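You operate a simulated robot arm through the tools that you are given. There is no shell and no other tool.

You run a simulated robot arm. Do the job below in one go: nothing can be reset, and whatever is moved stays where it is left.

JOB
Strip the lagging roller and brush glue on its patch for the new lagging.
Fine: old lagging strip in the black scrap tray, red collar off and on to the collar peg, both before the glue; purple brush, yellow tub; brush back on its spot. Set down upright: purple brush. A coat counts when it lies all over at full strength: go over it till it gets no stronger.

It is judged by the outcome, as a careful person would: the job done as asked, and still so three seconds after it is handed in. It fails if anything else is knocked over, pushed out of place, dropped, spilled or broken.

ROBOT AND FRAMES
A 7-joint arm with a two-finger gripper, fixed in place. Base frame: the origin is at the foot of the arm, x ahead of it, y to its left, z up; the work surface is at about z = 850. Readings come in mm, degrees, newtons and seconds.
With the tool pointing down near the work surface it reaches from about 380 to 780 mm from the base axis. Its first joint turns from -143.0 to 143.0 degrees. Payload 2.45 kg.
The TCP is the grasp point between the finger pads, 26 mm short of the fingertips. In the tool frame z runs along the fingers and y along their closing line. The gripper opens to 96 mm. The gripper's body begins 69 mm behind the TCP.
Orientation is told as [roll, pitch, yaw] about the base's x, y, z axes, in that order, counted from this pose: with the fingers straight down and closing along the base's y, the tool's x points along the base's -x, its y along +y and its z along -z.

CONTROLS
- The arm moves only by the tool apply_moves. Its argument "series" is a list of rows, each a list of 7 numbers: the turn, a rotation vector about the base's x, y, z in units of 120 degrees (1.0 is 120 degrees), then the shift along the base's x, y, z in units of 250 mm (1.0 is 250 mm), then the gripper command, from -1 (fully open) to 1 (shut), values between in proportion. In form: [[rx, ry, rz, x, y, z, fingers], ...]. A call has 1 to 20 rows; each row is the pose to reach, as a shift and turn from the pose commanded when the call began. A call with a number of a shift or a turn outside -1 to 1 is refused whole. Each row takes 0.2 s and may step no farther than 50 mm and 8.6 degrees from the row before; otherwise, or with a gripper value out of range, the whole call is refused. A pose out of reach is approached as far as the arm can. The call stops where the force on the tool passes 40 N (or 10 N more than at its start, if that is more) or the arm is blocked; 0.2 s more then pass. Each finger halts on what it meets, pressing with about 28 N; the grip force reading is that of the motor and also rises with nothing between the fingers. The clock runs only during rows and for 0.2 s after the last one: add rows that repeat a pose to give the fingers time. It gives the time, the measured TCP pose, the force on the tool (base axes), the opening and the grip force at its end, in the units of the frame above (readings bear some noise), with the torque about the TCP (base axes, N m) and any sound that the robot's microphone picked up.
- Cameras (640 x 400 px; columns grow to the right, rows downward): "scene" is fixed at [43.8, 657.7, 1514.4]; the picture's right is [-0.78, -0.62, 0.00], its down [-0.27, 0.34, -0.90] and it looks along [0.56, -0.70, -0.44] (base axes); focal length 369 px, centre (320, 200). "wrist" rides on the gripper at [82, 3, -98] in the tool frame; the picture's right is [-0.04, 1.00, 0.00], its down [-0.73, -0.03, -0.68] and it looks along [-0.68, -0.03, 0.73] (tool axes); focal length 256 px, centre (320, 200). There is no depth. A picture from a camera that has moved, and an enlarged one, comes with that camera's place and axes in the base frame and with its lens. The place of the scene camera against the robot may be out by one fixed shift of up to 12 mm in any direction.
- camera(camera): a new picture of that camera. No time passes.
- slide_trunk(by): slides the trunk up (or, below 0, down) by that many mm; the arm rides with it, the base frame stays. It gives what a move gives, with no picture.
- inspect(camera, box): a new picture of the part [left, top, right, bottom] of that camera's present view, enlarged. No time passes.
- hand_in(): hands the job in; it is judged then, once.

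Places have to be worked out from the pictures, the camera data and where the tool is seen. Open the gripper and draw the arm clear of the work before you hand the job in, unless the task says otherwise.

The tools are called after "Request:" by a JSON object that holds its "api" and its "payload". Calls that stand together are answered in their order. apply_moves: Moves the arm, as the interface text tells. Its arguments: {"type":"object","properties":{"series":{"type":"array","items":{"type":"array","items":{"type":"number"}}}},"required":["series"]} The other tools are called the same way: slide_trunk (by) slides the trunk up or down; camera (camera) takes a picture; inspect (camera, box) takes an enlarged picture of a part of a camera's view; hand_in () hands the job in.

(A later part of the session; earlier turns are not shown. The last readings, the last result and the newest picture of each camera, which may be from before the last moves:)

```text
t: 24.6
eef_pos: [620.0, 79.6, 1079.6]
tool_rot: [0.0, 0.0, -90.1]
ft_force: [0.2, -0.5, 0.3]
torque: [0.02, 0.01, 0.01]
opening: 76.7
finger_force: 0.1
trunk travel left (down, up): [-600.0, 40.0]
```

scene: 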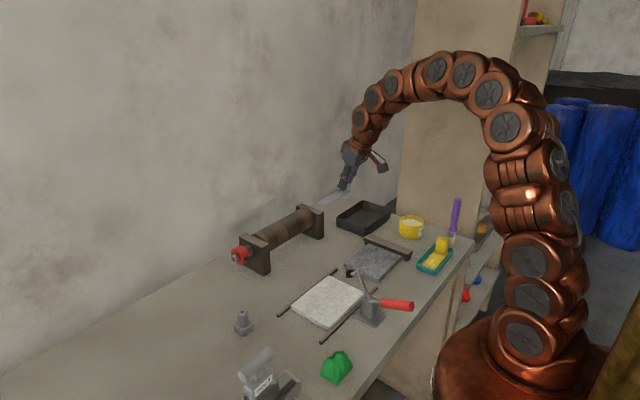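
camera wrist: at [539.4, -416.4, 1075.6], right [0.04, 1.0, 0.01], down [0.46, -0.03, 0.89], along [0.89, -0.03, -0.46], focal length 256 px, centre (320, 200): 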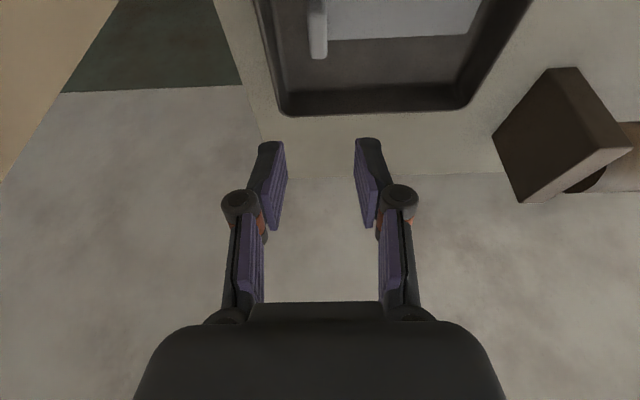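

Yaw −90° is fine. Now I tilt the tool outward 62° (fingers pointing forward and 28° down), ending short of the collar at about (650, 117, 1000).

Request:
{"api": "apply_moves", "payload": {"series": [[0, -0.0646, 0, 0.015, 0.019, -0.04, -0.6], [0, -0.1292, 0, 0.03, 0.038, -0.08, -0.6], [0, -0.1938, 0, 0.045, 0.057, -0.12, -0.6], [0, -0.2583, 0, 0.06, 0.076, -0.16, -0.6], [0, -0.3229, 0, 0.075, 0.095, -0.2, -0.6], [0, -0.3875, 0, 0.09, 0.114, -0.24, -0.6], [0, -0.4521, 0, 0.105, 0.133, -0.28, -0.6], [0, -0.5167, 0, 0.12, 0.15, -0.32, -0.6]]}}

Request:
{"api": "camera", "payload": {"camera": "wrist"}}

Request:
{"api": "camera", "payload": {"camera": "scene"}}

```text
t: 26.4
eef_pos: [649.8, 116.9, 999.4]
tool_rot: [62.3, 0.0, -90.1]
ft_force: [-0.3, -0.2, 0.9]
torque: [-0.02, 0.0, 0.0]
opening: 76.7
finger_force: 0.0
trunk travel left (down, up): [-600.0, 40.0]
```

```text
taken
camera wrist: at [564.2, 199.5, 1049.1], right [0.47, -0.04, 0.88], down [-0.62, -0.73, 0.29], along [0.64, -0.68, -0.37], focal length 256 px, centre (320, 200)
```

wrist: 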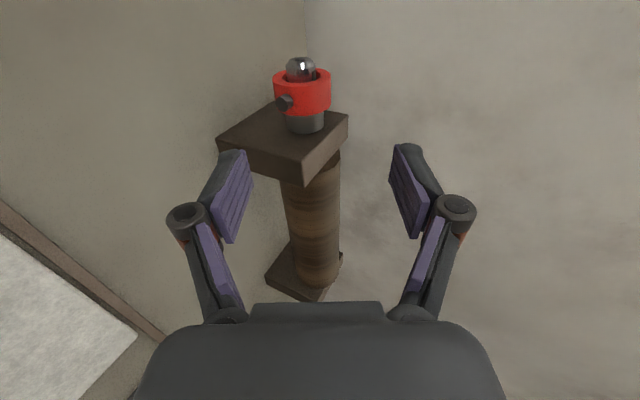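

```text
taken
```

scene: 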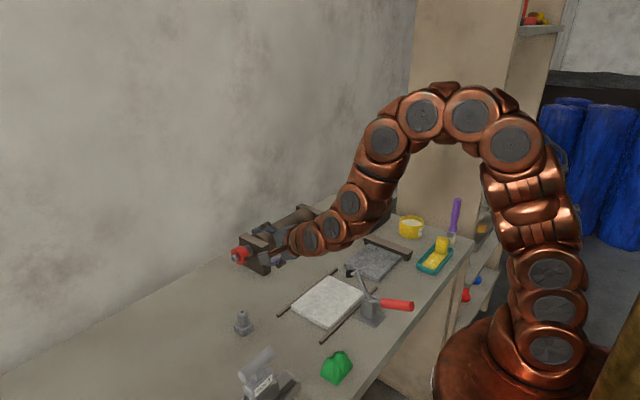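

The view confirms the collar at about (759, 117, 926). I zoom in to check pin and slot angles.

Request:
{"api": "inspect", "payload": {"camera": "wrist", "box": [250, 40, 360, 150]}}

```text
3.64 times, centred on (305, 95) of wrist
camera zoom: at [564.2, 199.5, 1049.1], right [0.47, -0.04, 0.88], down [-0.62, -0.73, 0.29], along [0.64, -0.68, -0.37], focal length 931 px, centre (374, 582)
```

zoom: 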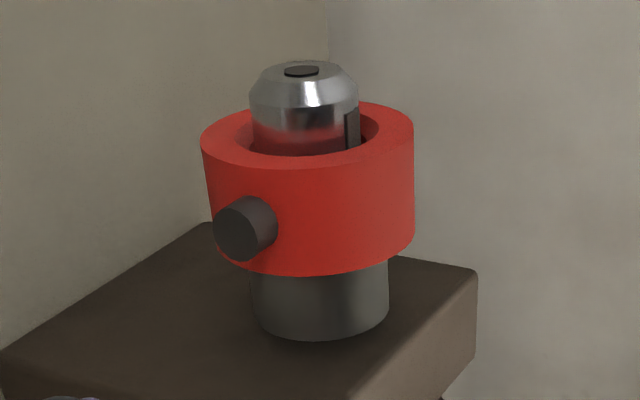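

Geometry agrees (axis x≈760, z≈926). I advance along the tool axis, stopping about 30 mm short to check alignment.

Request:
{"api": "apply_moves", "payload": {"series": [[0, 0, 0, 0, 0, -0.06, -0.6], [0, 0, 0, 0.12, 0, -0.1237, -0.6], [0, 0, 0, 0.24, 0, -0.1875, -0.6], [0, 0, 0, 0.335, 0, -0.238, -0.6]]}}

Request:
{"api": "camera", "payload": {"camera": "wrist"}}

Request:
{"api": "inspect", "payload": {"camera": "scene", "box": [210, 210, 330, 300]}}

```text
t: 27.4
eef_pos: [733.0, 117.7, 941.8]
tool_rot: [62.1, 0.1, -90.1]
ft_force: [-0.5, -0.8, 0.7]
torque: [-0.01, 0.01, 0.02]
opening: 77.1
finger_force: 0.0
trunk travel left (down, up): [-600.0, 40.0]
```

```text
taken
camera wrist: at [647.9, 199.1, 990.1], right [0.47, -0.04, 0.88], down [-0.62, -0.73, 0.29], along [0.63, -0.68, -0.37], focal length 256 px, centre (320, 200)
```

wrist: 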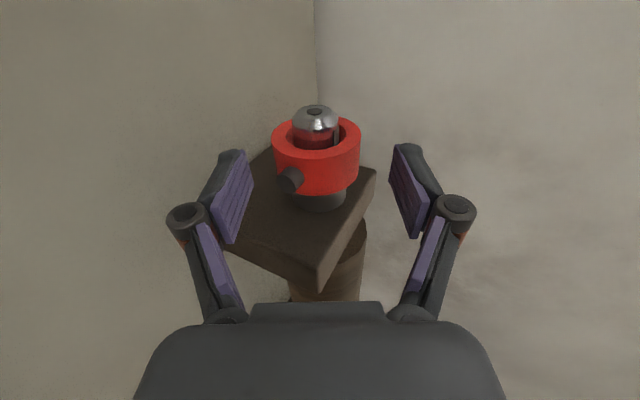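

```text
4.44 times, centred on (270, 255) of scene
camera zoom: at [43.8, 657.7, 1514.4], right [-0.78, -0.62, 0.0], down [-0.27, 0.34, -0.9], along [0.56, -0.7, -0.44], focal length 1640 px, centre (542, -44)
```

zoom: 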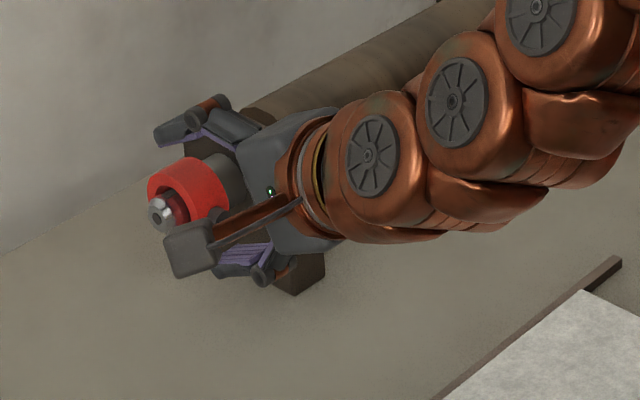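

The collar is centred between the fingers. I advance the last 30 mm so that the TCP sits at the collar axis, then close gently.

Request:
{"api": "apply_moves", "payload": {"series": [[0, 0, 0, 0.054, 0, -0.03, -0.6], [0, 0, 0, 0.106, 0, -0.06, -0.6], [0, 0, 0, 0.106, 0, -0.06, -0.6]]}}

Request:
{"api": "camera", "payload": {"camera": "wrist"}}

Request:
{"api": "inspect", "payload": {"camera": "scene", "box": [210, 210, 330, 300]}}

```text
t: 28.2
eef_pos: [759.9, 118.5, 926.0]
tool_rot: [62.1, 0.0, -90.0]
ft_force: [0.2, -0.2, -0.9]
torque: [-0.01, 0.05, 0.02]
opening: 77.0
finger_force: 0.1
trunk travel left (down, up): [-600.0, 40.0]
```

```text
taken
camera wrist: at [674.5, 199.5, 975.3], right [0.47, -0.04, 0.88], down [-0.61, -0.73, 0.29], along [0.64, -0.68, -0.37], focal length 256 px, centre (320, 200)
```

wrist: 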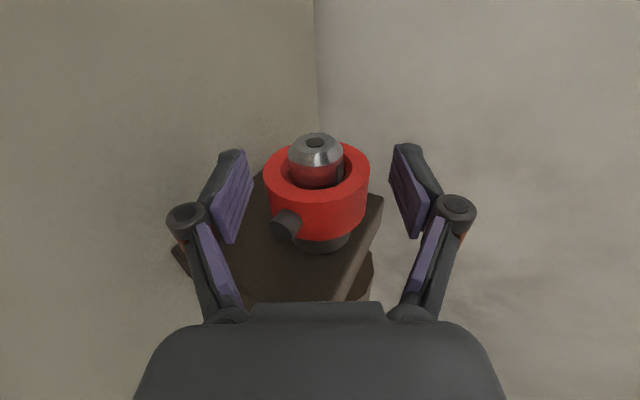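

```text
4.44 times, centred on (270, 255) of scene
camera zoom: at [43.8, 657.7, 1514.4], right [-0.78, -0.62, 0.0], down [-0.27, 0.34, -0.9], along [0.56, -0.7, -0.44], focal length 1640 px, centre (542, -44)
```

zoom: 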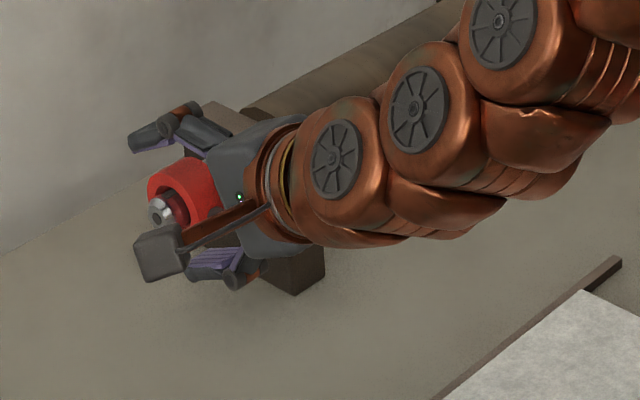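

TCP coincides with the collar centre. I close the fingers on it.

Request:
{"api": "apply_moves", "payload": {"series": [[0, 0, 0, 0, 0, 0, 1], [0, 0, 0, 0, 0, 0, 1], [0, 0, 0, 0, 0, 0, 1], [0, 0, 0, 0, 0, 0, 1]]}}

Request:
{"api": "camera", "payload": {"camera": "wrist"}}

```text
t: 29.2
eef_pos: [758.5, 117.5, 925.4]
tool_rot: [61.9, -0.1, -90.0]
ft_force: [-7.4, -0.5, -4.7]
torque: [-0.03, 0.17, 0.02]
opening: 48.1
finger_force: 28.1
trunk travel left (down, up): [-600.0, 40.0]
```

```text
taken
camera wrist: at [673.8, 199.5, 974.5], right [0.47, -0.04, 0.88], down [-0.61, -0.73, 0.29], along [0.63, -0.68, -0.37], focal length 256 px, centre (320, 200)
```

wrist: 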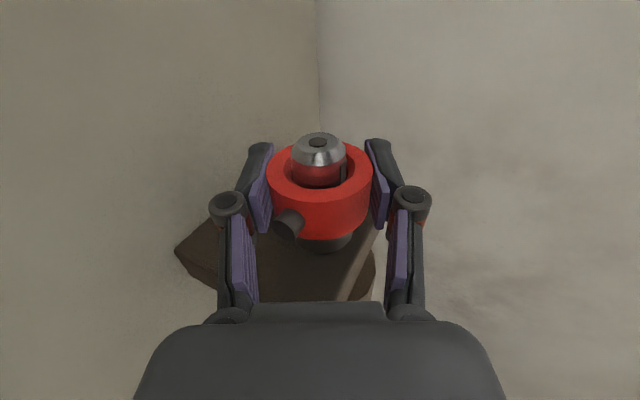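

Gripped (48 mm OD) with ~9 N offset force; I null it by shifting ~1.5 mm and begin turning the collar +16° about y, watching force and torque.

Request:
{"api": "apply_moves", "payload": {"series": [[0, 0, 0, -0.0056, 0, -0.0024, 1], [0, 0.0333, 0, -0.0056, 0, -0.0024, 1], [0, 0.0667, 0, -0.0056, 0, -0.0024, 1], [0, 0.1, 0, -0.0056, 0, -0.0024, 1], [0, 0.1333, 0, -0.0056, 0, -0.0024, 1]]}}

Request:
{"api": "camera", "payload": {"camera": "wrist"}}

```text
t: 30.4
eef_pos: [759.9, 116.9, 924.2]
tool_rot: [45.9, 0.1, -90.0]
ft_force: [17.6, 1.8, -5.2]
torque: [-0.26, -1.46, -0.1]
opening: 46.9
finger_force: 28.0
trunk travel left (down, up): [-600.0, 40.0]
```

```text
taken
camera wrist: at [691.2, 199.0, 994.4], right [0.69, -0.04, 0.72], down [-0.51, -0.73, 0.45], along [0.51, -0.68, -0.53], focal length 256 px, centre (320, 200)
```

wrist: 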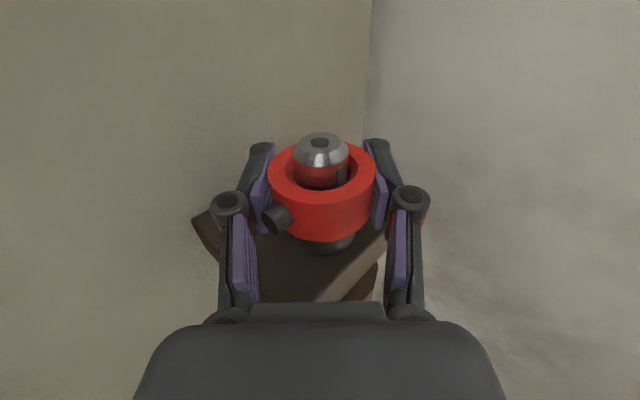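

The collar may be slipping in the grip: torque is −1.5 N·m about y. I zoom in to see how far the pin has really moved.

Request:
{"api": "inspect", "payload": {"camera": "wrist", "box": [230, 110, 410, 270]}}

Request:
{"api": "inspect", "payload": {"camera": "scene", "box": [220, 225, 280, 275]}}

```text
2.50 times, centred on (320, 190) of wrist
camera zoom: at [691.2, 199.0, 994.4], right [0.69, -0.04, 0.72], down [-0.51, -0.73, 0.45], along [0.51, -0.68, -0.53], focal length 640 px, centre (320, 225)
```

zoom: 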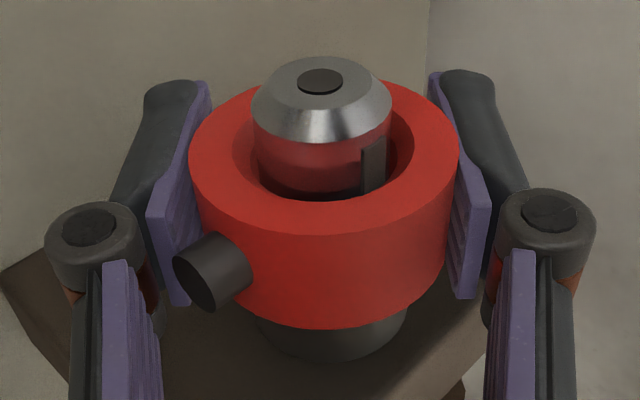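

```text
8.00 times, centred on (250, 250) of scene
camera zoom: at [43.8, 657.7, 1514.4], right [-0.78, -0.62, 0.0], down [-0.27, 0.34, -0.9], along [0.56, -0.7, -0.44], focal length 2952 px, centre (880, -200)
```

zoom: 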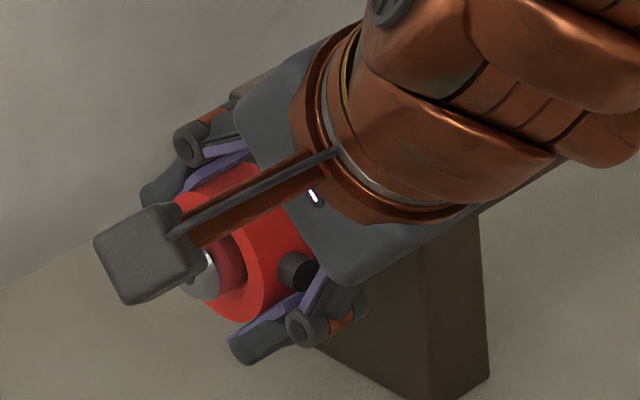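

The pin has barely moved (a few degrees) – the fingers slipped until the lower finger now bears on the pin. I turn a few more degrees so the finger pushes the pin positively, in small steps.

Request:
{"api": "apply_moves", "payload": {"series": [[0, 0.0167, 0, 0, 0, 0, 1], [0, 0.0333, 0, 0, 0, 0, 1], [0, 0.05, 0, 0, 0, 0, 1]]}}

Request:
{"api": "inspect", "payload": {"camera": "wrist", "box": [230, 110, 410, 270]}}

```text
t: 31.2
eef_pos: [759.1, 116.4, 922.4]
tool_rot: [41.6, -0.3, -90.3]
ft_force: [24.0, 9.0, -29.2]
torque: [0.3, -2.27, 0.32]
opening: 48.5
finger_force: 27.5
trunk travel left (down, up): [-600.0, 40.0]
```

```text
2.50 times, centred on (320, 190) of wrist
camera zoom: at [697.8, 199.6, 997.2], right [0.75, -0.04, 0.66], down [-0.48, -0.73, 0.49], along [0.46, -0.68, -0.56], focal length 640 px, centre (320, 225)
```

zoom: 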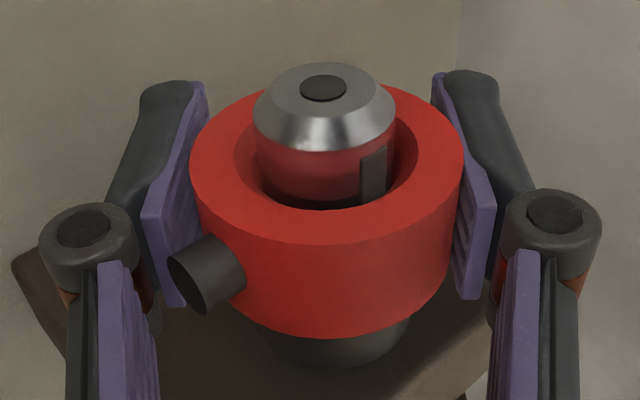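

The collar refuses to turn this way (39 N, −2.3 N·m), so I should not force it. I back the rotation off and look very closely at the bore for how it is held.

Request:
{"api": "apply_moves", "payload": {"series": [[0, -0.0167, 0, 0, 0, 0, 1], [0, -0.0333, 0, 0, 0, 0.002, 1], [0, -0.05, 0, 0, 0, 0.004, 1], [0, -0.08, 0, 0, 0, 0.006, 1]]}}

Request:
{"api": "inspect", "payload": {"camera": "wrist", "box": [260, 120, 380, 220]}}

Request:
{"api": "inspect", "payload": {"camera": "wrist", "box": [295, 125, 355, 180]}}

```text
t: 32.2
eef_pos: [759.9, 117.0, 925.6]
tool_rot: [49.5, 0.0, -90.1]
ft_force: [12.9, 3.3, -17.4]
torque: [-0.06, -0.17, -0.04]
opening: 46.4
finger_force: 28.0
trunk travel left (down, up): [-600.0, 40.0]
```

```text
4.00 times, centred on (320, 170) of wrist
camera zoom: at [686.6, 199.0, 991.7], right [0.65, -0.04, 0.76], down [-0.54, -0.73, 0.42], along [0.54, -0.68, -0.5], focal length 1024 px, centre (320, 320)
```

zoom: 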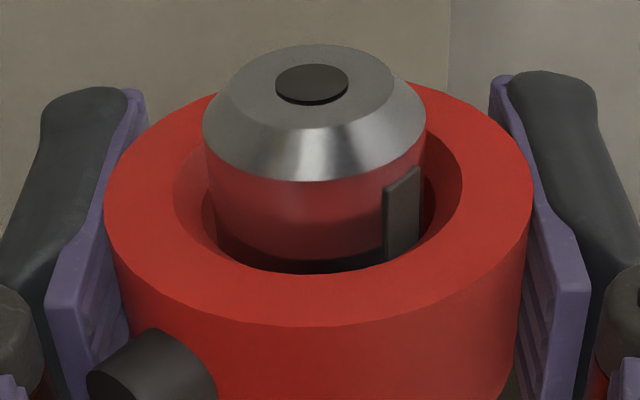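

```text
7.27 times, centred on (325, 152) of wrist
camera zoom: at [686.6, 199.0, 991.7], right [0.65, -0.04, 0.76], down [-0.54, -0.73, 0.42], along [0.54, -0.68, -0.5], focal length 1862 px, centre (284, 546)
```

zoom: 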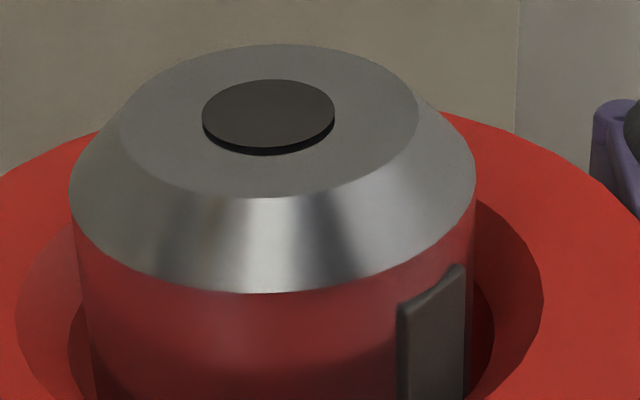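

The bore is a close fit on the spigot with lead-ins; the dark strip is a raised key/mark. I open, re-centre at the original angle and re-grip so that I can feel gently along the axis.

Request:
{"api": "apply_moves", "payload": {"series": [[0, 0, 0, 0, 0, 0, -0.3], [0, 0, 0, 0, 0, 0, -0.3], [0, -0.05, 0, 0, 0, 0, -0.3], [0, -0.1, 0, 0, 0, 0, -0.3], [0, -0.1, 0, 0, 0, 0, -0.3]]}}

Request:
{"api": "inspect", "payload": {"camera": "wrist", "box": [230, 110, 410, 270]}}

```text
t: 33.4
eef_pos: [758.8, 117.8, 926.6]
tool_rot: [61.7, 0.0, -90.1]
ft_force: [-0.2, 0.2, -1.0]
torque: [0.03, 0.01, -0.01]
opening: 62.6
finger_force: 0.1
trunk travel left (down, up): [-600.0, 40.0]
```

```text
2.50 times, centred on (320, 190) of wrist
camera zoom: at [673.4, 199.5, 976.3], right [0.47, -0.04, 0.88], down [-0.61, -0.73, 0.3], along [0.63, -0.68, -0.37], focal length 640 px, centre (320, 225)
```

zoom: 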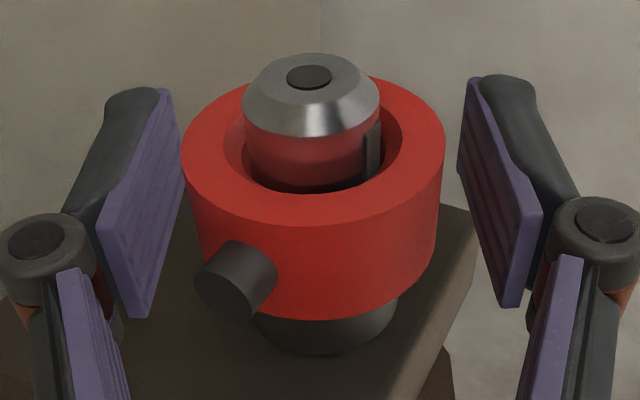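

The pin has not moved. I re-grip and test very gently whether the collar gives along +y (1–3 mm).

Request:
{"api": "apply_moves", "payload": {"series": [[0, 0, 0, -0.002, 0, -0.004, 1], [0, 0, 0, -0.002, 0, -0.004, 1], [0, 0, 0, -0.002, 0, -0.004, 1], [0, 0, 0, -0.002, 0.004, -0.004, 1], [0, 0, 0, -0.002, 0.008, -0.004, 1], [0, 0, 0, -0.002, 0.012, -0.004, 1]]}}

Request:
{"api": "inspect", "payload": {"camera": "wrist", "box": [230, 110, 410, 270]}}

```text
t: 34.8
eef_pos: [758.7, 121.5, 925.7]
tool_rot: [61.7, 0.0, -89.9]
ft_force: [-0.3, -0.9, -0.3]
torque: [-0.02, 0.0, -0.01]
opening: 47.9
finger_force: 28.3
trunk travel left (down, up): [-600.0, 40.0]
```

```text
2.50 times, centred on (320, 190) of wrist
camera zoom: at [672.7, 202.8, 974.7], right [0.48, -0.04, 0.88], down [-0.61, -0.73, 0.3], along [0.63, -0.68, -0.37], focal length 640 px, centre (320, 225)
```

zoom: 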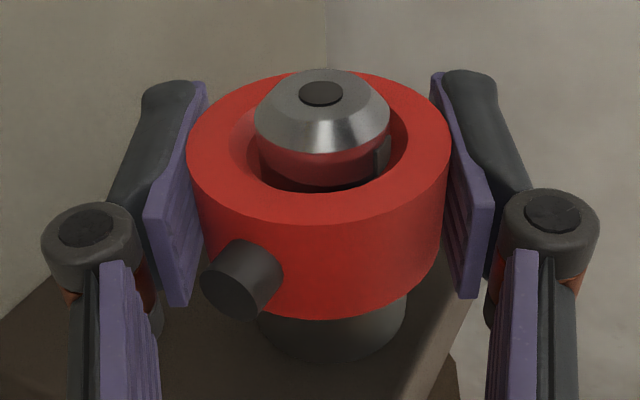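

The collar slides along +y with the grip almost without resistance, so it is keyed (not a bayonet) and simply pulls off straight. To be able to set it on the vertical peg, I release and re-grip with the tool swung 45° round towards the +y side about the closing axis.

Request:
{"api": "apply_moves", "payload": {"series": [[0, 0, 0, 0, 0, 0, -0.3], [0, 0, 0, 0, 0, 0, -0.3], [0, 0, 0, -0.042, 0, 0.023, -0.3], [-0.0293, 0, -0.055, -0.039, 0.0043, 0.021, -0.3], [-0.0587, 0, -0.11, -0.037, 0.0087, 0.019, -0.3], [-0.088, 0, -0.165, -0.034, 0.013, 0.017, -0.3], [-0.1173, 0, -0.22, -0.032, 0.0173, 0.016, -0.3], [-0.1467, 0, -0.275, -0.029, 0.0217, 0.014, -0.3], [-0.176, 0, -0.33, -0.0268, 0.026, 0.0124, -0.3]]}}

Request:
{"api": "camera", "payload": {"camera": "wrist"}}

Request:
{"api": "camera", "payload": {"camera": "scene"}}

```text
t: 36.8
eef_pos: [751.2, 128.2, 928.7]
tool_rot: [69.1, -19.2, -131.6]
ft_force: [0.6, -0.4, 0.0]
torque: [0.05, -0.01, 0.06]
opening: 62.5
finger_force: 0.0
trunk travel left (down, up): [-600.0, 40.0]
```

```text
taken
camera wrist: at [742.4, 254.7, 938.0], right [0.45, -0.03, 0.89], down [-0.89, -0.04, 0.45], along [0.02, -1.0, -0.05], focal length 256 px, centre (320, 200)
```

wrist: 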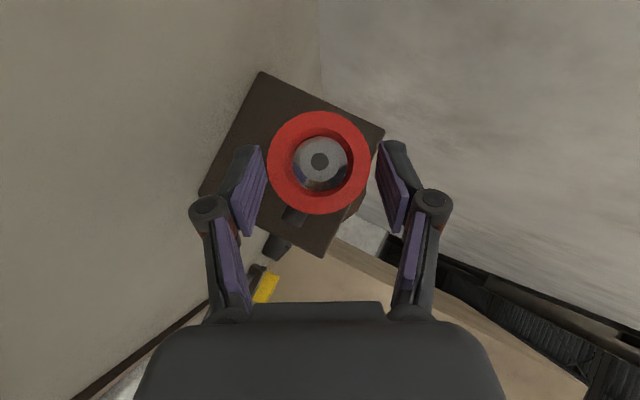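

```text
taken
```

scene: 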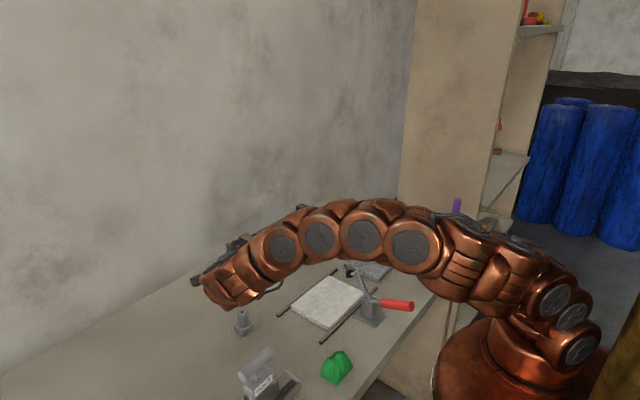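

The camera now looks straight along the shaft; the collar is centred between the pads with the fingers clear of the block. I close on it.

Request:
{"api": "apply_moves", "payload": {"series": [[0, 0, 0, 0, 0, 0, 1], [0, 0, 0, 0, 0, 0, 1], [0, 0, 0, 0, 0, 0, 1], [0, 0, 0, 0, 0, 0, 1]]}}

Request:
{"api": "inspect", "payload": {"camera": "wrist", "box": [210, 80, 430, 270]}}

```text
t: 37.8
eef_pos: [749.7, 127.3, 928.8]
tool_rot: [69.0, -19.3, -131.3]
ft_force: [0.6, 2.0, 3.8]
torque: [-0.07, 0.01, 0.03]
opening: 49.2
finger_force: 28.2
trunk travel left (down, up): [-600.0, 40.0]
```

```text
2.11 times, centred on (320, 175) of wrist
camera zoom: at [742.0, 255.1, 937.5], right [0.45, -0.03, 0.89], down [-0.89, -0.04, 0.45], along [0.02, -1.0, -0.05], focal length 539 px, centre (320, 253)
```

zoom: 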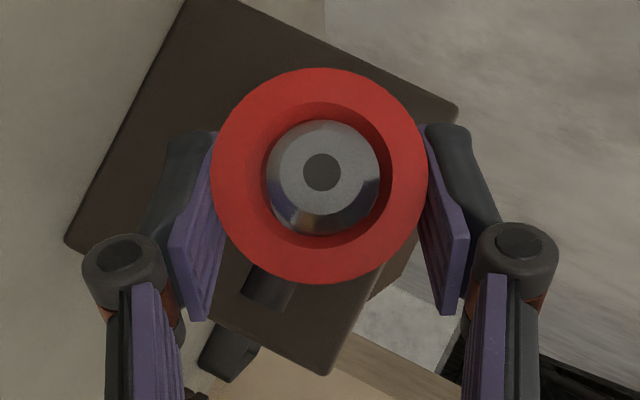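

Good square grip. I pull along +y in small steps and watch the force.

Request:
{"api": "apply_moves", "payload": {"series": [[0, 0, 0, 0, 0.012, 0, 1], [0, 0, 0, 0, 0.024, 0, 1], [0, 0, 0, 0, 0.036, 0, 1]]}}

Request:
{"api": "inspect", "payload": {"camera": "wrist", "box": [210, 80, 430, 270]}}

```text
t: 38.6
eef_pos: [751.7, 135.7, 927.2]
tool_rot: [69.0, -19.4, -131.3]
ft_force: [1.1, -1.3, 3.2]
torque: [-0.05, -0.05, 0.0]
opening: 48.9
finger_force: 28.3
trunk travel left (down, up): [-600.0, 40.0]
```

```text
2.11 times, centred on (320, 175) of wrist
camera zoom: at [742.2, 263.4, 937.4], right [0.45, -0.03, 0.89], down [-0.89, -0.04, 0.45], along [0.02, -1.0, -0.05], focal length 539 px, centre (320, 253)
```

zoom: 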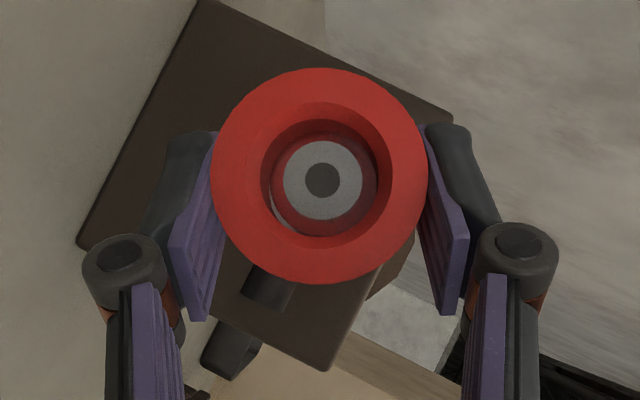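

It slides freely with ~1 N. I keep pulling straight out until it is clear of the spigot.

Request:
{"api": "apply_moves", "payload": {"series": [[0, 0, 0, 0, 0.02, 0, 1], [0, 0, 0, 0, 0.04, 0, 1], [0, 0, 0, 0, 0.06, 0, 1], [0, 0, 0, 0, 0.08, 0, 1], [0, 0, 0, 0, 0.12, 0, 1], [0, 0, 0, 0, 0.16, 0, 1], [0, 0, 0, 0, 0.2, 0, 1]]}}

Request:
{"api": "camera", "payload": {"camera": "wrist"}}

Request:
{"api": "inspect", "payload": {"camera": "scene", "box": [180, 220, 300, 330]}}

```text
t: 40.2
eef_pos: [752.2, 186.2, 928.9]
tool_rot: [69.0, -19.3, -131.3]
ft_force: [0.2, -0.1, 0.5]
torque: [-0.01, 0.01, 0.02]
opening: 48.8
finger_force: 28.6
trunk travel left (down, up): [-600.0, 40.0]
```

```text
taken
camera wrist: at [742.3, 314.3, 937.8], right [0.45, -0.03, 0.89], down [-0.89, -0.04, 0.45], along [0.02, -1.0, -0.05], focal length 256 px, centre (320, 200)
```

wrist: 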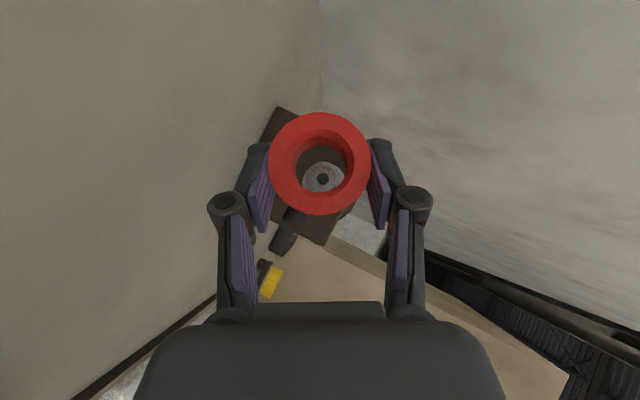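

```text
3.64 times, centred on (240, 275) of scene
camera zoom: at [43.8, 657.7, 1514.4], right [-0.78, -0.62, 0.0], down [-0.27, 0.34, -0.9], along [0.56, -0.7, -0.44], focal length 1342 px, centre (611, -73)
```

zoom: 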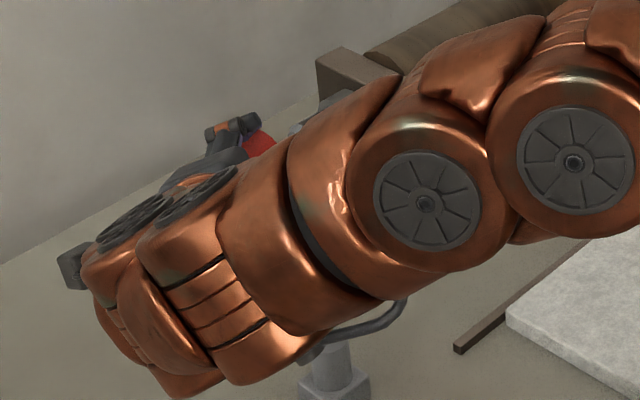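

The collar is off and held. I raise it well clear of everything.

Request:
{"api": "apply_moves", "payload": {"series": [[0, 0, 0, 0, 0.02, 0.12, 1], [0, 0, 0, 0, 0.02, 0.28, 1], [0, 0, 0, -0.04, 0.02, 0.44, 1], [0, 0, 0, -0.1, 0.02, 0.52, 1]]}}

Request:
{"api": "apply_moves", "payload": {"series": [[0.0682, 0, 0, -0.05, 0.022, -0.005, 1], [0.1364, 0, 0, -0.1, 0.044, -0.01, 1], [0.2045, 0, 0, -0.15, 0.066, -0.015, 1], [0.2727, 0, 0, -0.2, 0.088, -0.02, 1], [0.3409, 0, 0, -0.25, 0.11, -0.025, 1], [0.4091, 0, 0, -0.3, 0.132, -0.03, 1], [0.4773, 0, 0, -0.35, 0.154, -0.035, 1], [0.5455, 0, 0, -0.4, 0.176, -0.04, 1], [0.6136, 0, 0, -0.44, 0.19, -0.05, 1], [0.6818, 0, 0, -0.48, 0.2, -0.06, 1], [0.75, 0, 0, -0.52, 0.21, -0.08, 1]]}}

Request:
{"api": "camera", "payload": {"camera": "wrist"}}

Request:
{"api": "camera", "payload": {"camera": "scene"}}

```text
t: 41.2
eef_pos: [726.0, 191.6, 1059.0]
tool_rot: [69.0, -19.4, -131.4]
ft_force: [0.3, -0.1, -1.5]
torque: [-0.01, -0.02, -0.04]
opening: 49.0
finger_force: 28.2
trunk travel left (down, up): [-600.0, 40.0]
```

```text
t: 43.6
eef_pos: [594.9, 243.3, 1038.6]
tool_rot: [-0.5, 45.2, -152.1]
ft_force: [0.4, 0.5, -1.6]
torque: [-0.05, 0.0, -0.03]
opening: 49.1
finger_force: 27.9
trunk travel left (down, up): [-600.0, 40.0]
```

```text
taken
camera wrist: at [586.0, 235.5, 1165.8], right [0.45, -0.89, -0.03], down [-0.89, -0.45, -0.04], along [0.02, 0.05, -1.0], focal length 256 px, centre (320, 200)
```

wrist: 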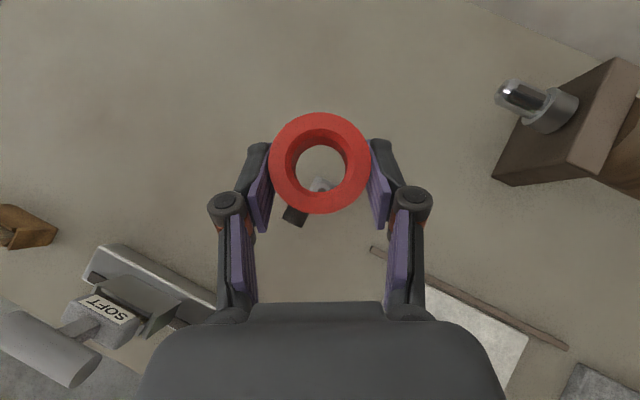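

```text
taken
```

scene: 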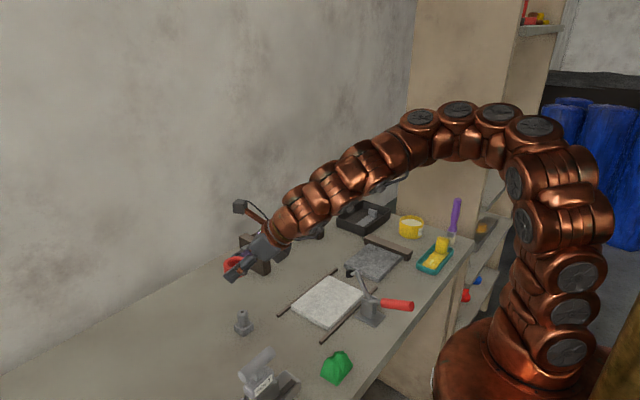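

The collar is now level with the camera looking straight down; the peg shows through the bore. I zoom in to align.

Request:
{"api": "inspect", "payload": {"camera": "wrist", "box": [250, 100, 390, 240]}}

```text
2.86 times, centred on (320, 170) of wrist
camera zoom: at [586.0, 235.5, 1165.8], right [0.45, -0.89, -0.03], down [-0.89, -0.45, -0.04], along [0.02, 0.05, -1.0], focal length 731 px, centre (320, 286)
```

zoom: 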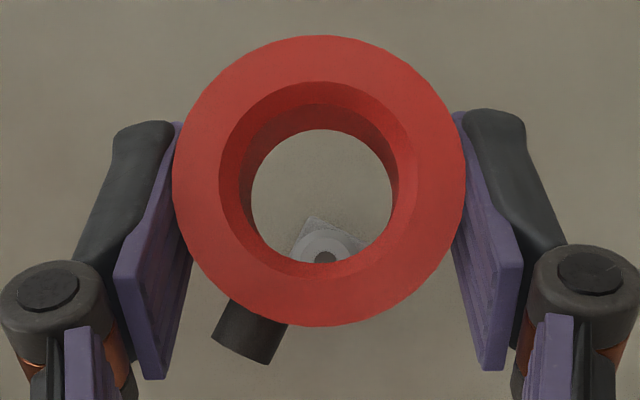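

Collar centre ≈(604.4, 250) and peg tip ≈(600.5, 251.3); I shift −4 mm in x, +1 mm in y and descend until the collar is just above the peg tip.

Request:
{"api": "apply_moves", "payload": {"series": [[0, 0, 0, -0.016, 0.004, -0.1, 1], [0, 0, 0, -0.016, 0.004, -0.22, 1], [0, 0, 0, -0.016, 0.004, -0.32, 1], [0, 0, 0, -0.016, 0.004, -0.4, 1], [0, 0, 0, -0.016, 0.004, -0.4, 1]]}}

Request:
{"api": "inspect", "payload": {"camera": "wrist", "box": [250, 100, 390, 240]}}

Request:
{"api": "inspect", "payload": {"camera": "scene", "box": [190, 260, 310, 350]}}

```text
t: 44.8
eef_pos: [592.9, 243.6, 938.5]
tool_rot: [-0.4, 45.1, -152.0]
ft_force: [-0.3, -0.2, -1.6]
torque: [0.0, -0.01, 0.01]
opening: 49.1
finger_force: 28.1
trunk travel left (down, up): [-600.0, 40.0]
```

```text
2.86 times, centred on (320, 170) of wrist
camera zoom: at [583.1, 235.8, 1065.4], right [0.45, -0.89, -0.03], down [-0.89, -0.45, -0.04], along [0.02, 0.05, -1.0], focal length 731 px, centre (320, 286)
```

zoom: 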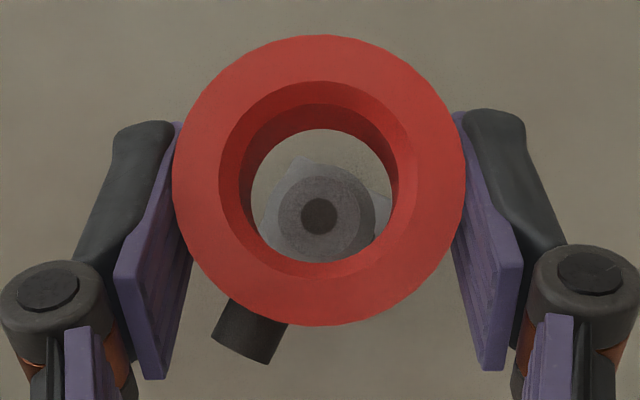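

```text
4.44 times, centred on (250, 305) of scene
camera zoom: at [43.8, 657.7, 1514.4], right [-0.78, -0.62, 0.0], down [-0.27, 0.34, -0.9], along [0.56, -0.7, -0.44], focal length 1640 px, centre (631, -267)
```

zoom: 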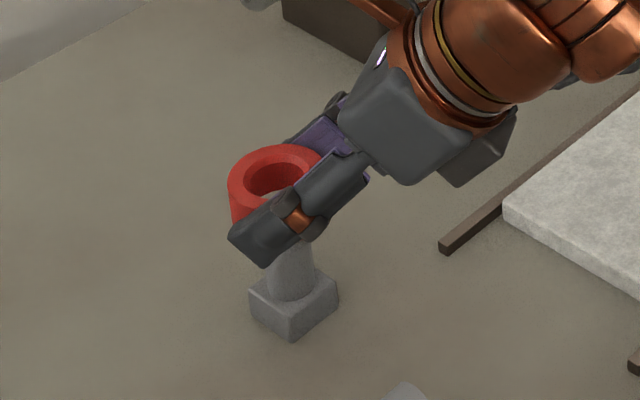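

Residual offset is about (−2.7, −0.3) mm; I correct it and come down 6 mm, then check again.

Request:
{"api": "apply_moves", "payload": {"series": [[0, 0, 0, -0.011, -0.001, 0, 1], [0, 0, 0, -0.011, -0.001, -0.024, 1], [0, 0, 0, -0.011, -0.001, -0.024, 1]]}}

Request:
{"api": "inspect", "payload": {"camera": "wrist", "box": [250, 100, 390, 240]}}

```text
t: 45.6
eef_pos: [589.0, 244.2, 931.6]
tool_rot: [-0.5, 45.1, -152.0]
ft_force: [-0.5, 0.1, -0.9]
torque: [0.0, -0.02, 0.0]
opening: 49.0
finger_force: 27.9
trunk travel left (down, up): [-600.0, 40.0]
```

```text
2.86 times, centred on (320, 170) of wrist
camera zoom: at [580.6, 235.3, 1059.1], right [0.45, -0.89, -0.03], down [-0.89, -0.45, -0.04], along [0.02, 0.05, -1.0], focal length 731 px, centre (320, 286)
```

zoom: 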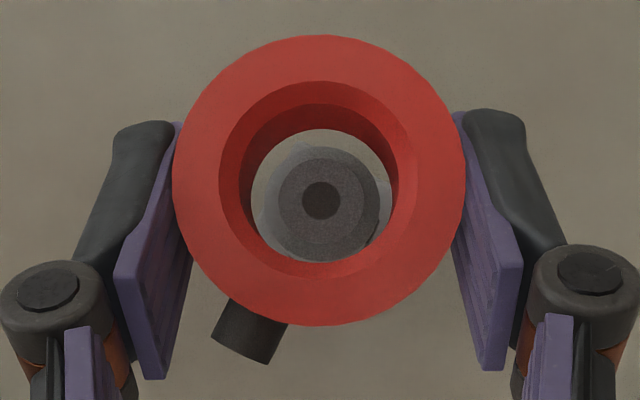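

Alignment is within ~0.6 mm. I descend 16 mm onto the peg, watching the force.

Request:
{"api": "apply_moves", "payload": {"series": [[0, 0, 0, -0.001, 0.0016, -0.016, 1], [0, 0, 0, -0.001, 0.0016, -0.032, 1], [0, 0, 0, -0.001, 0.0016, -0.048, 1], [0, 0, 0, -0.001, 0.0016, -0.064, 1]]}}

Request:
{"api": "inspect", "payload": {"camera": "wrist", "box": [250, 100, 390, 240]}}

Request:
{"api": "inspect", "payload": {"camera": "scene", "box": [190, 260, 310, 350]}}

```text
t: 46.6
eef_pos: [589.0, 245.1, 915.4]
tool_rot: [-0.3, 45.1, -152.1]
ft_force: [-0.3, 0.0, -1.5]
torque: [-0.01, 0.01, 0.0]
opening: 49.0
finger_force: 28.2
trunk travel left (down, up): [-600.0, 40.0]
```

```text
2.86 times, centred on (320, 170) of wrist
camera zoom: at [580.3, 236.0, 1043.7], right [0.45, -0.89, -0.03], down [-0.89, -0.45, -0.04], along [0.02, 0.05, -1.0], focal length 731 px, centre (320, 286)
```

zoom: 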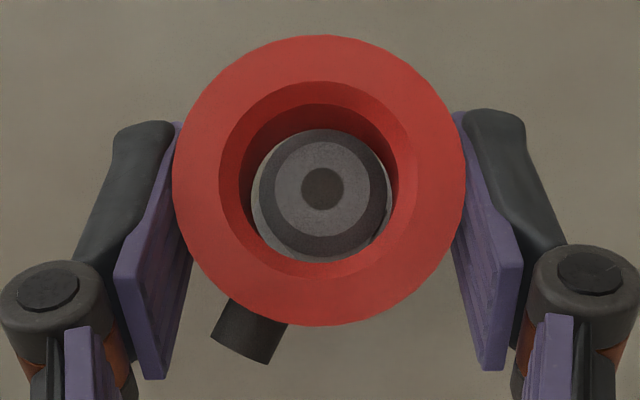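

```text
4.44 times, centred on (250, 305) of scene
camera zoom: at [43.8, 657.7, 1514.4], right [-0.78, -0.62, 0.0], down [-0.27, 0.34, -0.9], along [0.56, -0.7, -0.44], focal length 1640 px, centre (631, -267)
```

zoom: 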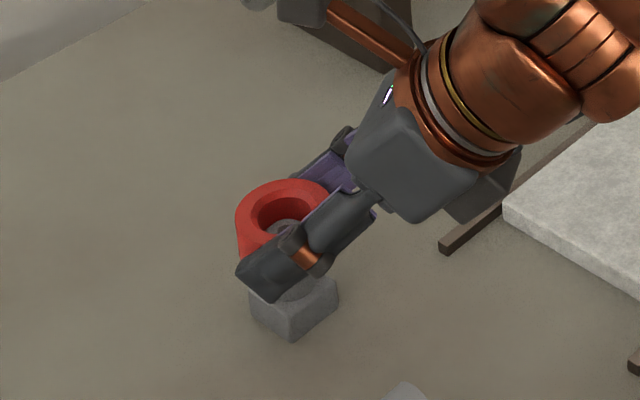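

The peg is inside the bore with no force. I continue down about 25 mm, leaving the fingertips just above the peg's foot.

Request:
{"api": "apply_moves", "payload": {"series": [[0, 0, 0, 0, 0, -0.024, 1], [0, 0, 0, 0, 0, -0.048, 1], [0, 0, 0, 0, 0, -0.072, 1], [0, 0, 0, 0, 0, -0.1, 1], [0, 0, 0, 0, 0, -0.1, 1]]}}

Request:
{"api": "inspect", "payload": {"camera": "wrist", "box": [250, 100, 390, 240]}}

Request:
{"api": "inspect", "payload": {"camera": "scene", "box": [220, 290, 270, 340]}}

```text
t: 47.8
eef_pos: [589.0, 243.7, 891.1]
tool_rot: [-0.3, 45.1, -152.1]
ft_force: [0.1, -0.3, -1.7]
torque: [0.01, 0.0, -0.01]
opening: 49.0
finger_force: 28.3
trunk travel left (down, up): [-600.0, 40.0]
```

```text
2.86 times, centred on (320, 170) of wrist
camera zoom: at [579.9, 235.8, 1018.4], right [0.45, -0.89, -0.03], down [-0.89, -0.45, -0.04], along [0.02, 0.05, -1.0], focal length 731 px, centre (320, 286)
```

zoom: 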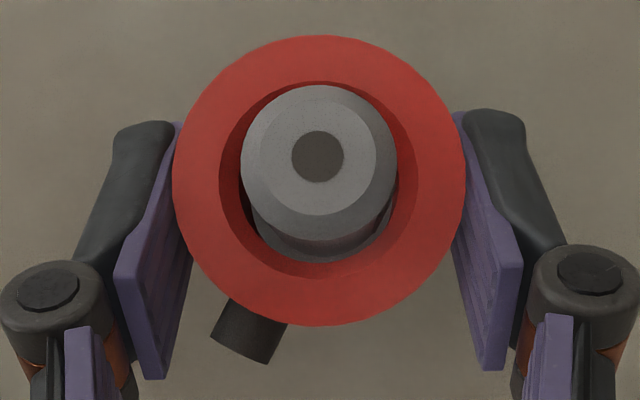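

```text
8.00 times, centred on (245, 315) of scene
camera zoom: at [43.8, 657.7, 1514.4], right [-0.78, -0.62, 0.0], down [-0.27, 0.34, -0.9], along [0.56, -0.7, -0.44], focal length 2952 px, centre (920, -720)
```

zoom: 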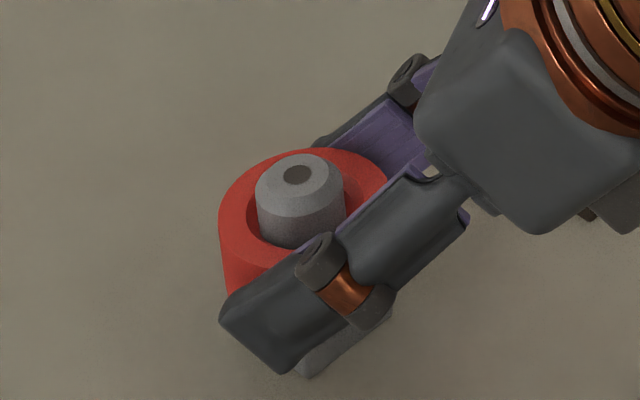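

The collar is well down on the peg. I lower 3 mm more, then open.

Request:
{"api": "apply_moves", "payload": {"series": [[0, 0, 0, 0, 0, -0.012, 1], [0, 0, 0, 0, 0, -0.012, 0.5], [0, 0, 0, 0, 0, -0.012, -0.2], [0, 0, 0, 0, 0, -0.012, -0.3], [0, 0, 0, 0, 0, -0.012, -0.3]]}}

Request:
{"api": "inspect", "payload": {"camera": "wrist", "box": [250, 100, 390, 240]}}

Request:
{"api": "inspect", "payload": {"camera": "scene", "box": [220, 290, 270, 340]}}

```text
t: 49.0
eef_pos: [589.0, 244.1, 887.4]
tool_rot: [-0.5, 45.0, -152.0]
ft_force: [0.1, 0.3, 0.9]
torque: [0.04, 0.0, -0.02]
opening: 62.8
finger_force: 0.1
trunk travel left (down, up): [-600.0, 40.0]
```

```text
2.86 times, centred on (320, 170) of wrist
camera zoom: at [579.9, 235.8, 1015.5], right [0.45, -0.89, -0.03], down [-0.89, -0.45, -0.04], along [0.02, 0.05, -1.0], focal length 731 px, centre (320, 286)
```

zoom: 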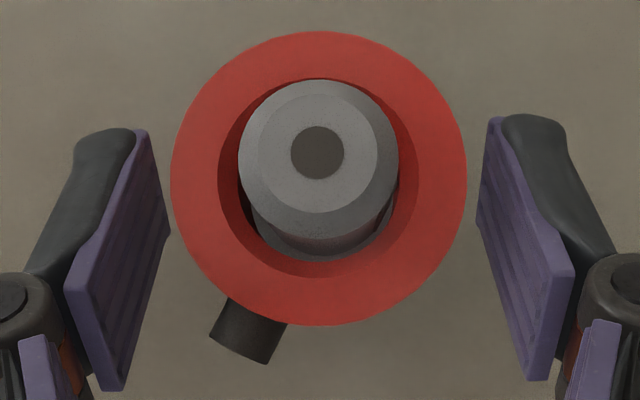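

```text
8.00 times, centred on (245, 315) of scene
camera zoom: at [43.8, 657.7, 1514.4], right [-0.78, -0.62, 0.0], down [-0.27, 0.34, -0.9], along [0.56, -0.7, -0.44], focal length 2952 px, centre (920, -720)
```

zoom: 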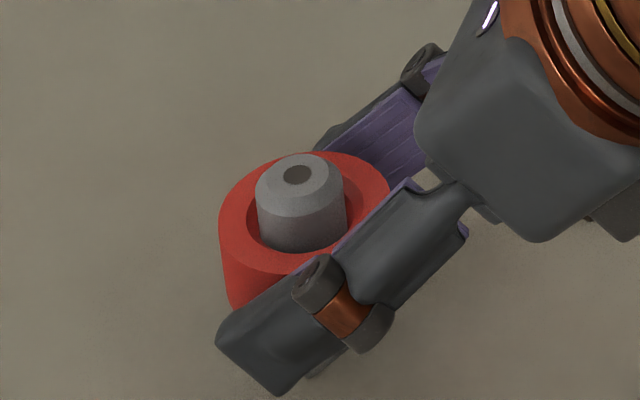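

The collar stayed put with its foot seated. I retract along the tool axis and look at it.

Request:
{"api": "apply_moves", "payload": {"series": [[0, 0, 0, -0.05, -0.0264, 0.0566, -0.3], [0, 0, 0, -0.15, -0.079, 0.17, -0.3], [0, 0, 0, -0.25, -0.132, 0.283, -0.3], [0, 0, 0, -0.3, -0.16, 0.45, -0.3]]}}

Request:
{"api": "inspect", "payload": {"camera": "scene", "box": [220, 290, 270, 340]}}

Request:
{"api": "camera", "payload": {"camera": "wrist"}}

```text
t: 50.2
eef_pos: [504.1, 236.6, 1012.2]
tool_rot: [-14.1, 45.7, -162.4]
ft_force: [-0.1, -0.4, -0.5]
torque: [0.0, 0.0, 0.03]
opening: 62.4
finger_force: 0.1
out of reach, approached as far as the arm can: row 3
trunk travel left (down, up): [-600.0, 40.0]
stopped in row 4: the arm was blocked; the commanded pose is now the measured one
```

```text
8.00 times, centred on (245, 315) of scene
camera zoom: at [43.8, 657.7, 1514.4], right [-0.78, -0.62, 0.0], down [-0.27, 0.34, -0.9], along [0.56, -0.7, -0.44], focal length 2952 px, centre (920, -720)
```

zoom: 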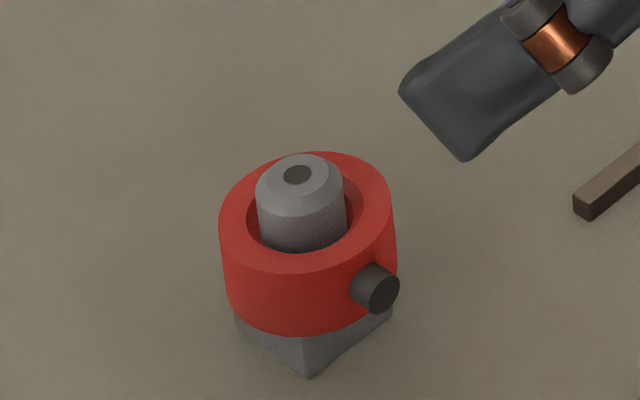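

```text
taken
camera wrist: at [503.1, 208.7, 1136.3], right [0.43, -0.88, -0.2], down [-0.9, -0.43, -0.06], along [-0.03, 0.21, -0.98], focal length 256 px, centre (320, 200)
```

wrist: 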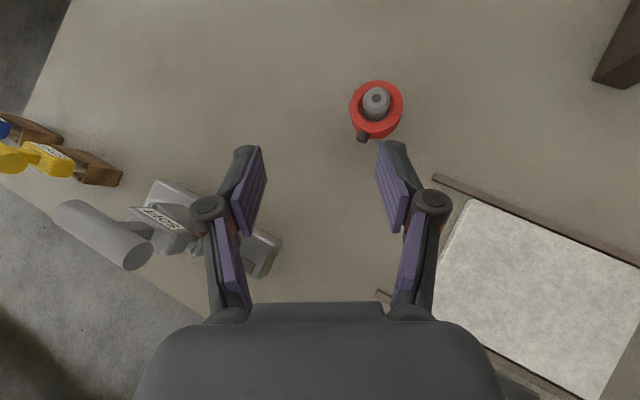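

The collar is seated on the peg. The arm reported being blocked while folding back, so I check the whole scene for contact before moving on.

Request:
{"api": "camera", "payload": {"camera": "scene"}}

```text
taken
```

scene: 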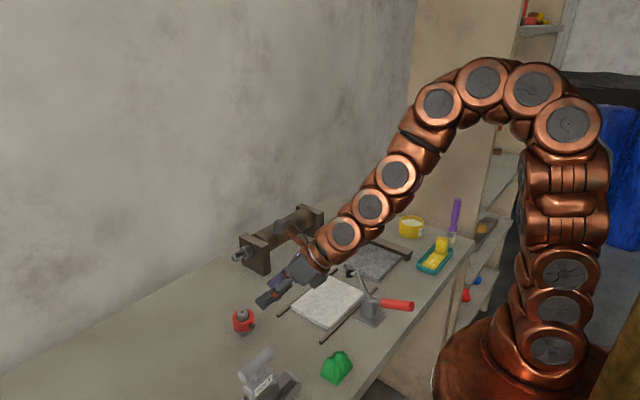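

Nothing is being touched; it was just a folding limit. I raise the tool and turn it back to a plain tool-down pose.

Request:
{"api": "apply_moves", "payload": {"series": [[-0.0395, 0.0143, 0.0529, 0.02, -0.04, 0.04, -0.3], [-0.079, 0.0287, 0.1057, 0.04, -0.08, 0.08, -0.3], [-0.1185, 0.043, 0.1586, 0.06, -0.12, 0.12, -0.3], [-0.158, 0.0574, 0.2114, 0.08, -0.16, 0.16, -0.3], [-0.1975, 0.0717, 0.2643, 0.08, -0.2, 0.2, -0.3], [-0.237, 0.086, 0.3171, 0.08, -0.24, 0.24, -0.3], [-0.2765, 0.1004, 0.37, 0.08, -0.28, 0.28, -0.3], [-0.316, 0.1147, 0.4228, 0.08, -0.32, 0.32, -0.3], [-0.3555, 0.1291, 0.4757, 0.08, -0.36, 0.36, -0.3], [-0.395, 0.1434, 0.5285, 0.08, -0.4, 0.4, -0.3]]}}

Request:
{"api": "camera", "payload": {"camera": "scene"}}

```text
t: 52.4
eef_pos: [525.5, 137.0, 1110.7]
tool_rot: [-0.5, -0.5, -89.1]
ft_force: [0.5, -0.6, -0.3]
torque: [0.01, -0.02, 0.0]
opening: 62.3
finger_force: 0.0
trunk travel left (down, up): [-600.0, 40.0]
```

```text
taken
```

scene: 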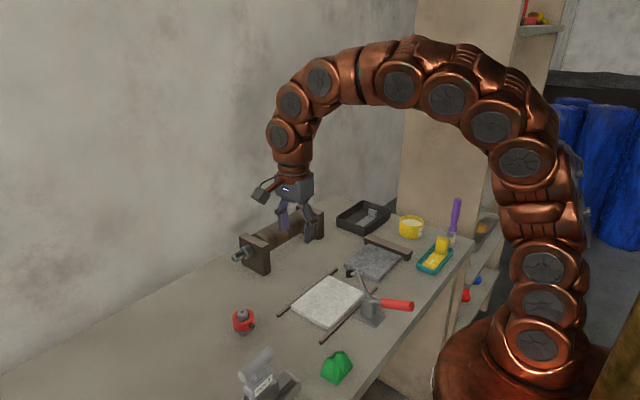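

Now I turn back to yaw 0 in front of the roller to look at the bare patch.

Request:
{"api": "apply_moves", "payload": {"series": [[0.0004, 0.0004, 0.0675, 0.03, -0.07, 0.0, -0.3], [0.0008, 0.0008, 0.135, 0.06, -0.14, 0.0, -0.3], [0.0012, 0.0012, 0.2025, 0.09, -0.21, 0.0, -0.3], [0.0016, 0.0016, 0.27, 0.12, -0.28, 0.0, -0.3], [0.002, 0.002, 0.3375, 0.15, -0.35, 0.0, -0.3], [0.0024, 0.0024, 0.405, 0.18, -0.42, 0.0, -0.3], [0.0028, 0.0028, 0.4725, 0.21, -0.49, 0.0, -0.3], [0.0032, 0.0032, 0.54, 0.24, -0.56, 0.0, -0.3], [0.0036, 0.0036, 0.6075, 0.27, -0.63, 0.0, -0.3], [0.004, 0.004, 0.675, 0.3, -0.7, 0.0, -0.3], [0.0042, 0.0042, 0.7425, 0.32, -0.78, 0.0, -0.3]]}}

Request:
{"api": "camera", "payload": {"camera": "wrist"}}

Request:
{"api": "inspect", "payload": {"camera": "wrist", "box": [240, 110, 440, 250]}}

```text
t: 54.8
eef_pos: [605.6, -56.8, 1112.6]
tool_rot: [-0.4, 0.2, 0.1]
ft_force: [1.3, -0.2, -0.1]
torque: [0.0, -0.03, 0.0]
opening: 62.5
finger_force: 0.0
trunk travel left (down, up): [-600.0, 40.0]
```

```text
taken
camera wrist: at [523.8, -52.6, 1210.8], right [0.04, 1.0, -0.01], down [0.74, -0.02, 0.68], along [0.68, -0.03, -0.74], focal length 256 px, centre (320, 200)
```

wrist: 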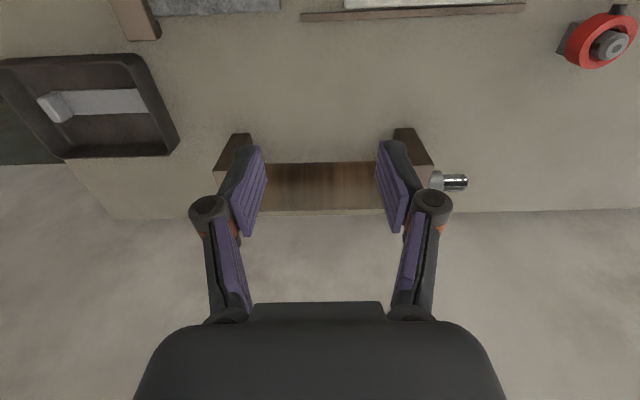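

```text
2.86 times, centred on (340, 180) of wrist
camera zoom: at [523.8, -52.6, 1210.8], right [0.04, 1.0, -0.01], down [0.74, -0.02, 0.68], along [0.68, -0.03, -0.74], focal length 731 px, centre (263, 257)
```

zoom: 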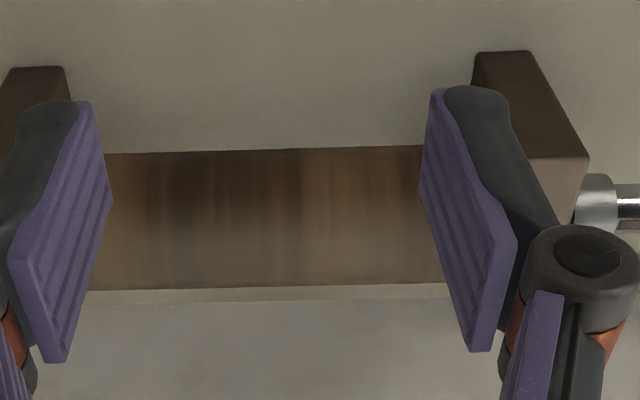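

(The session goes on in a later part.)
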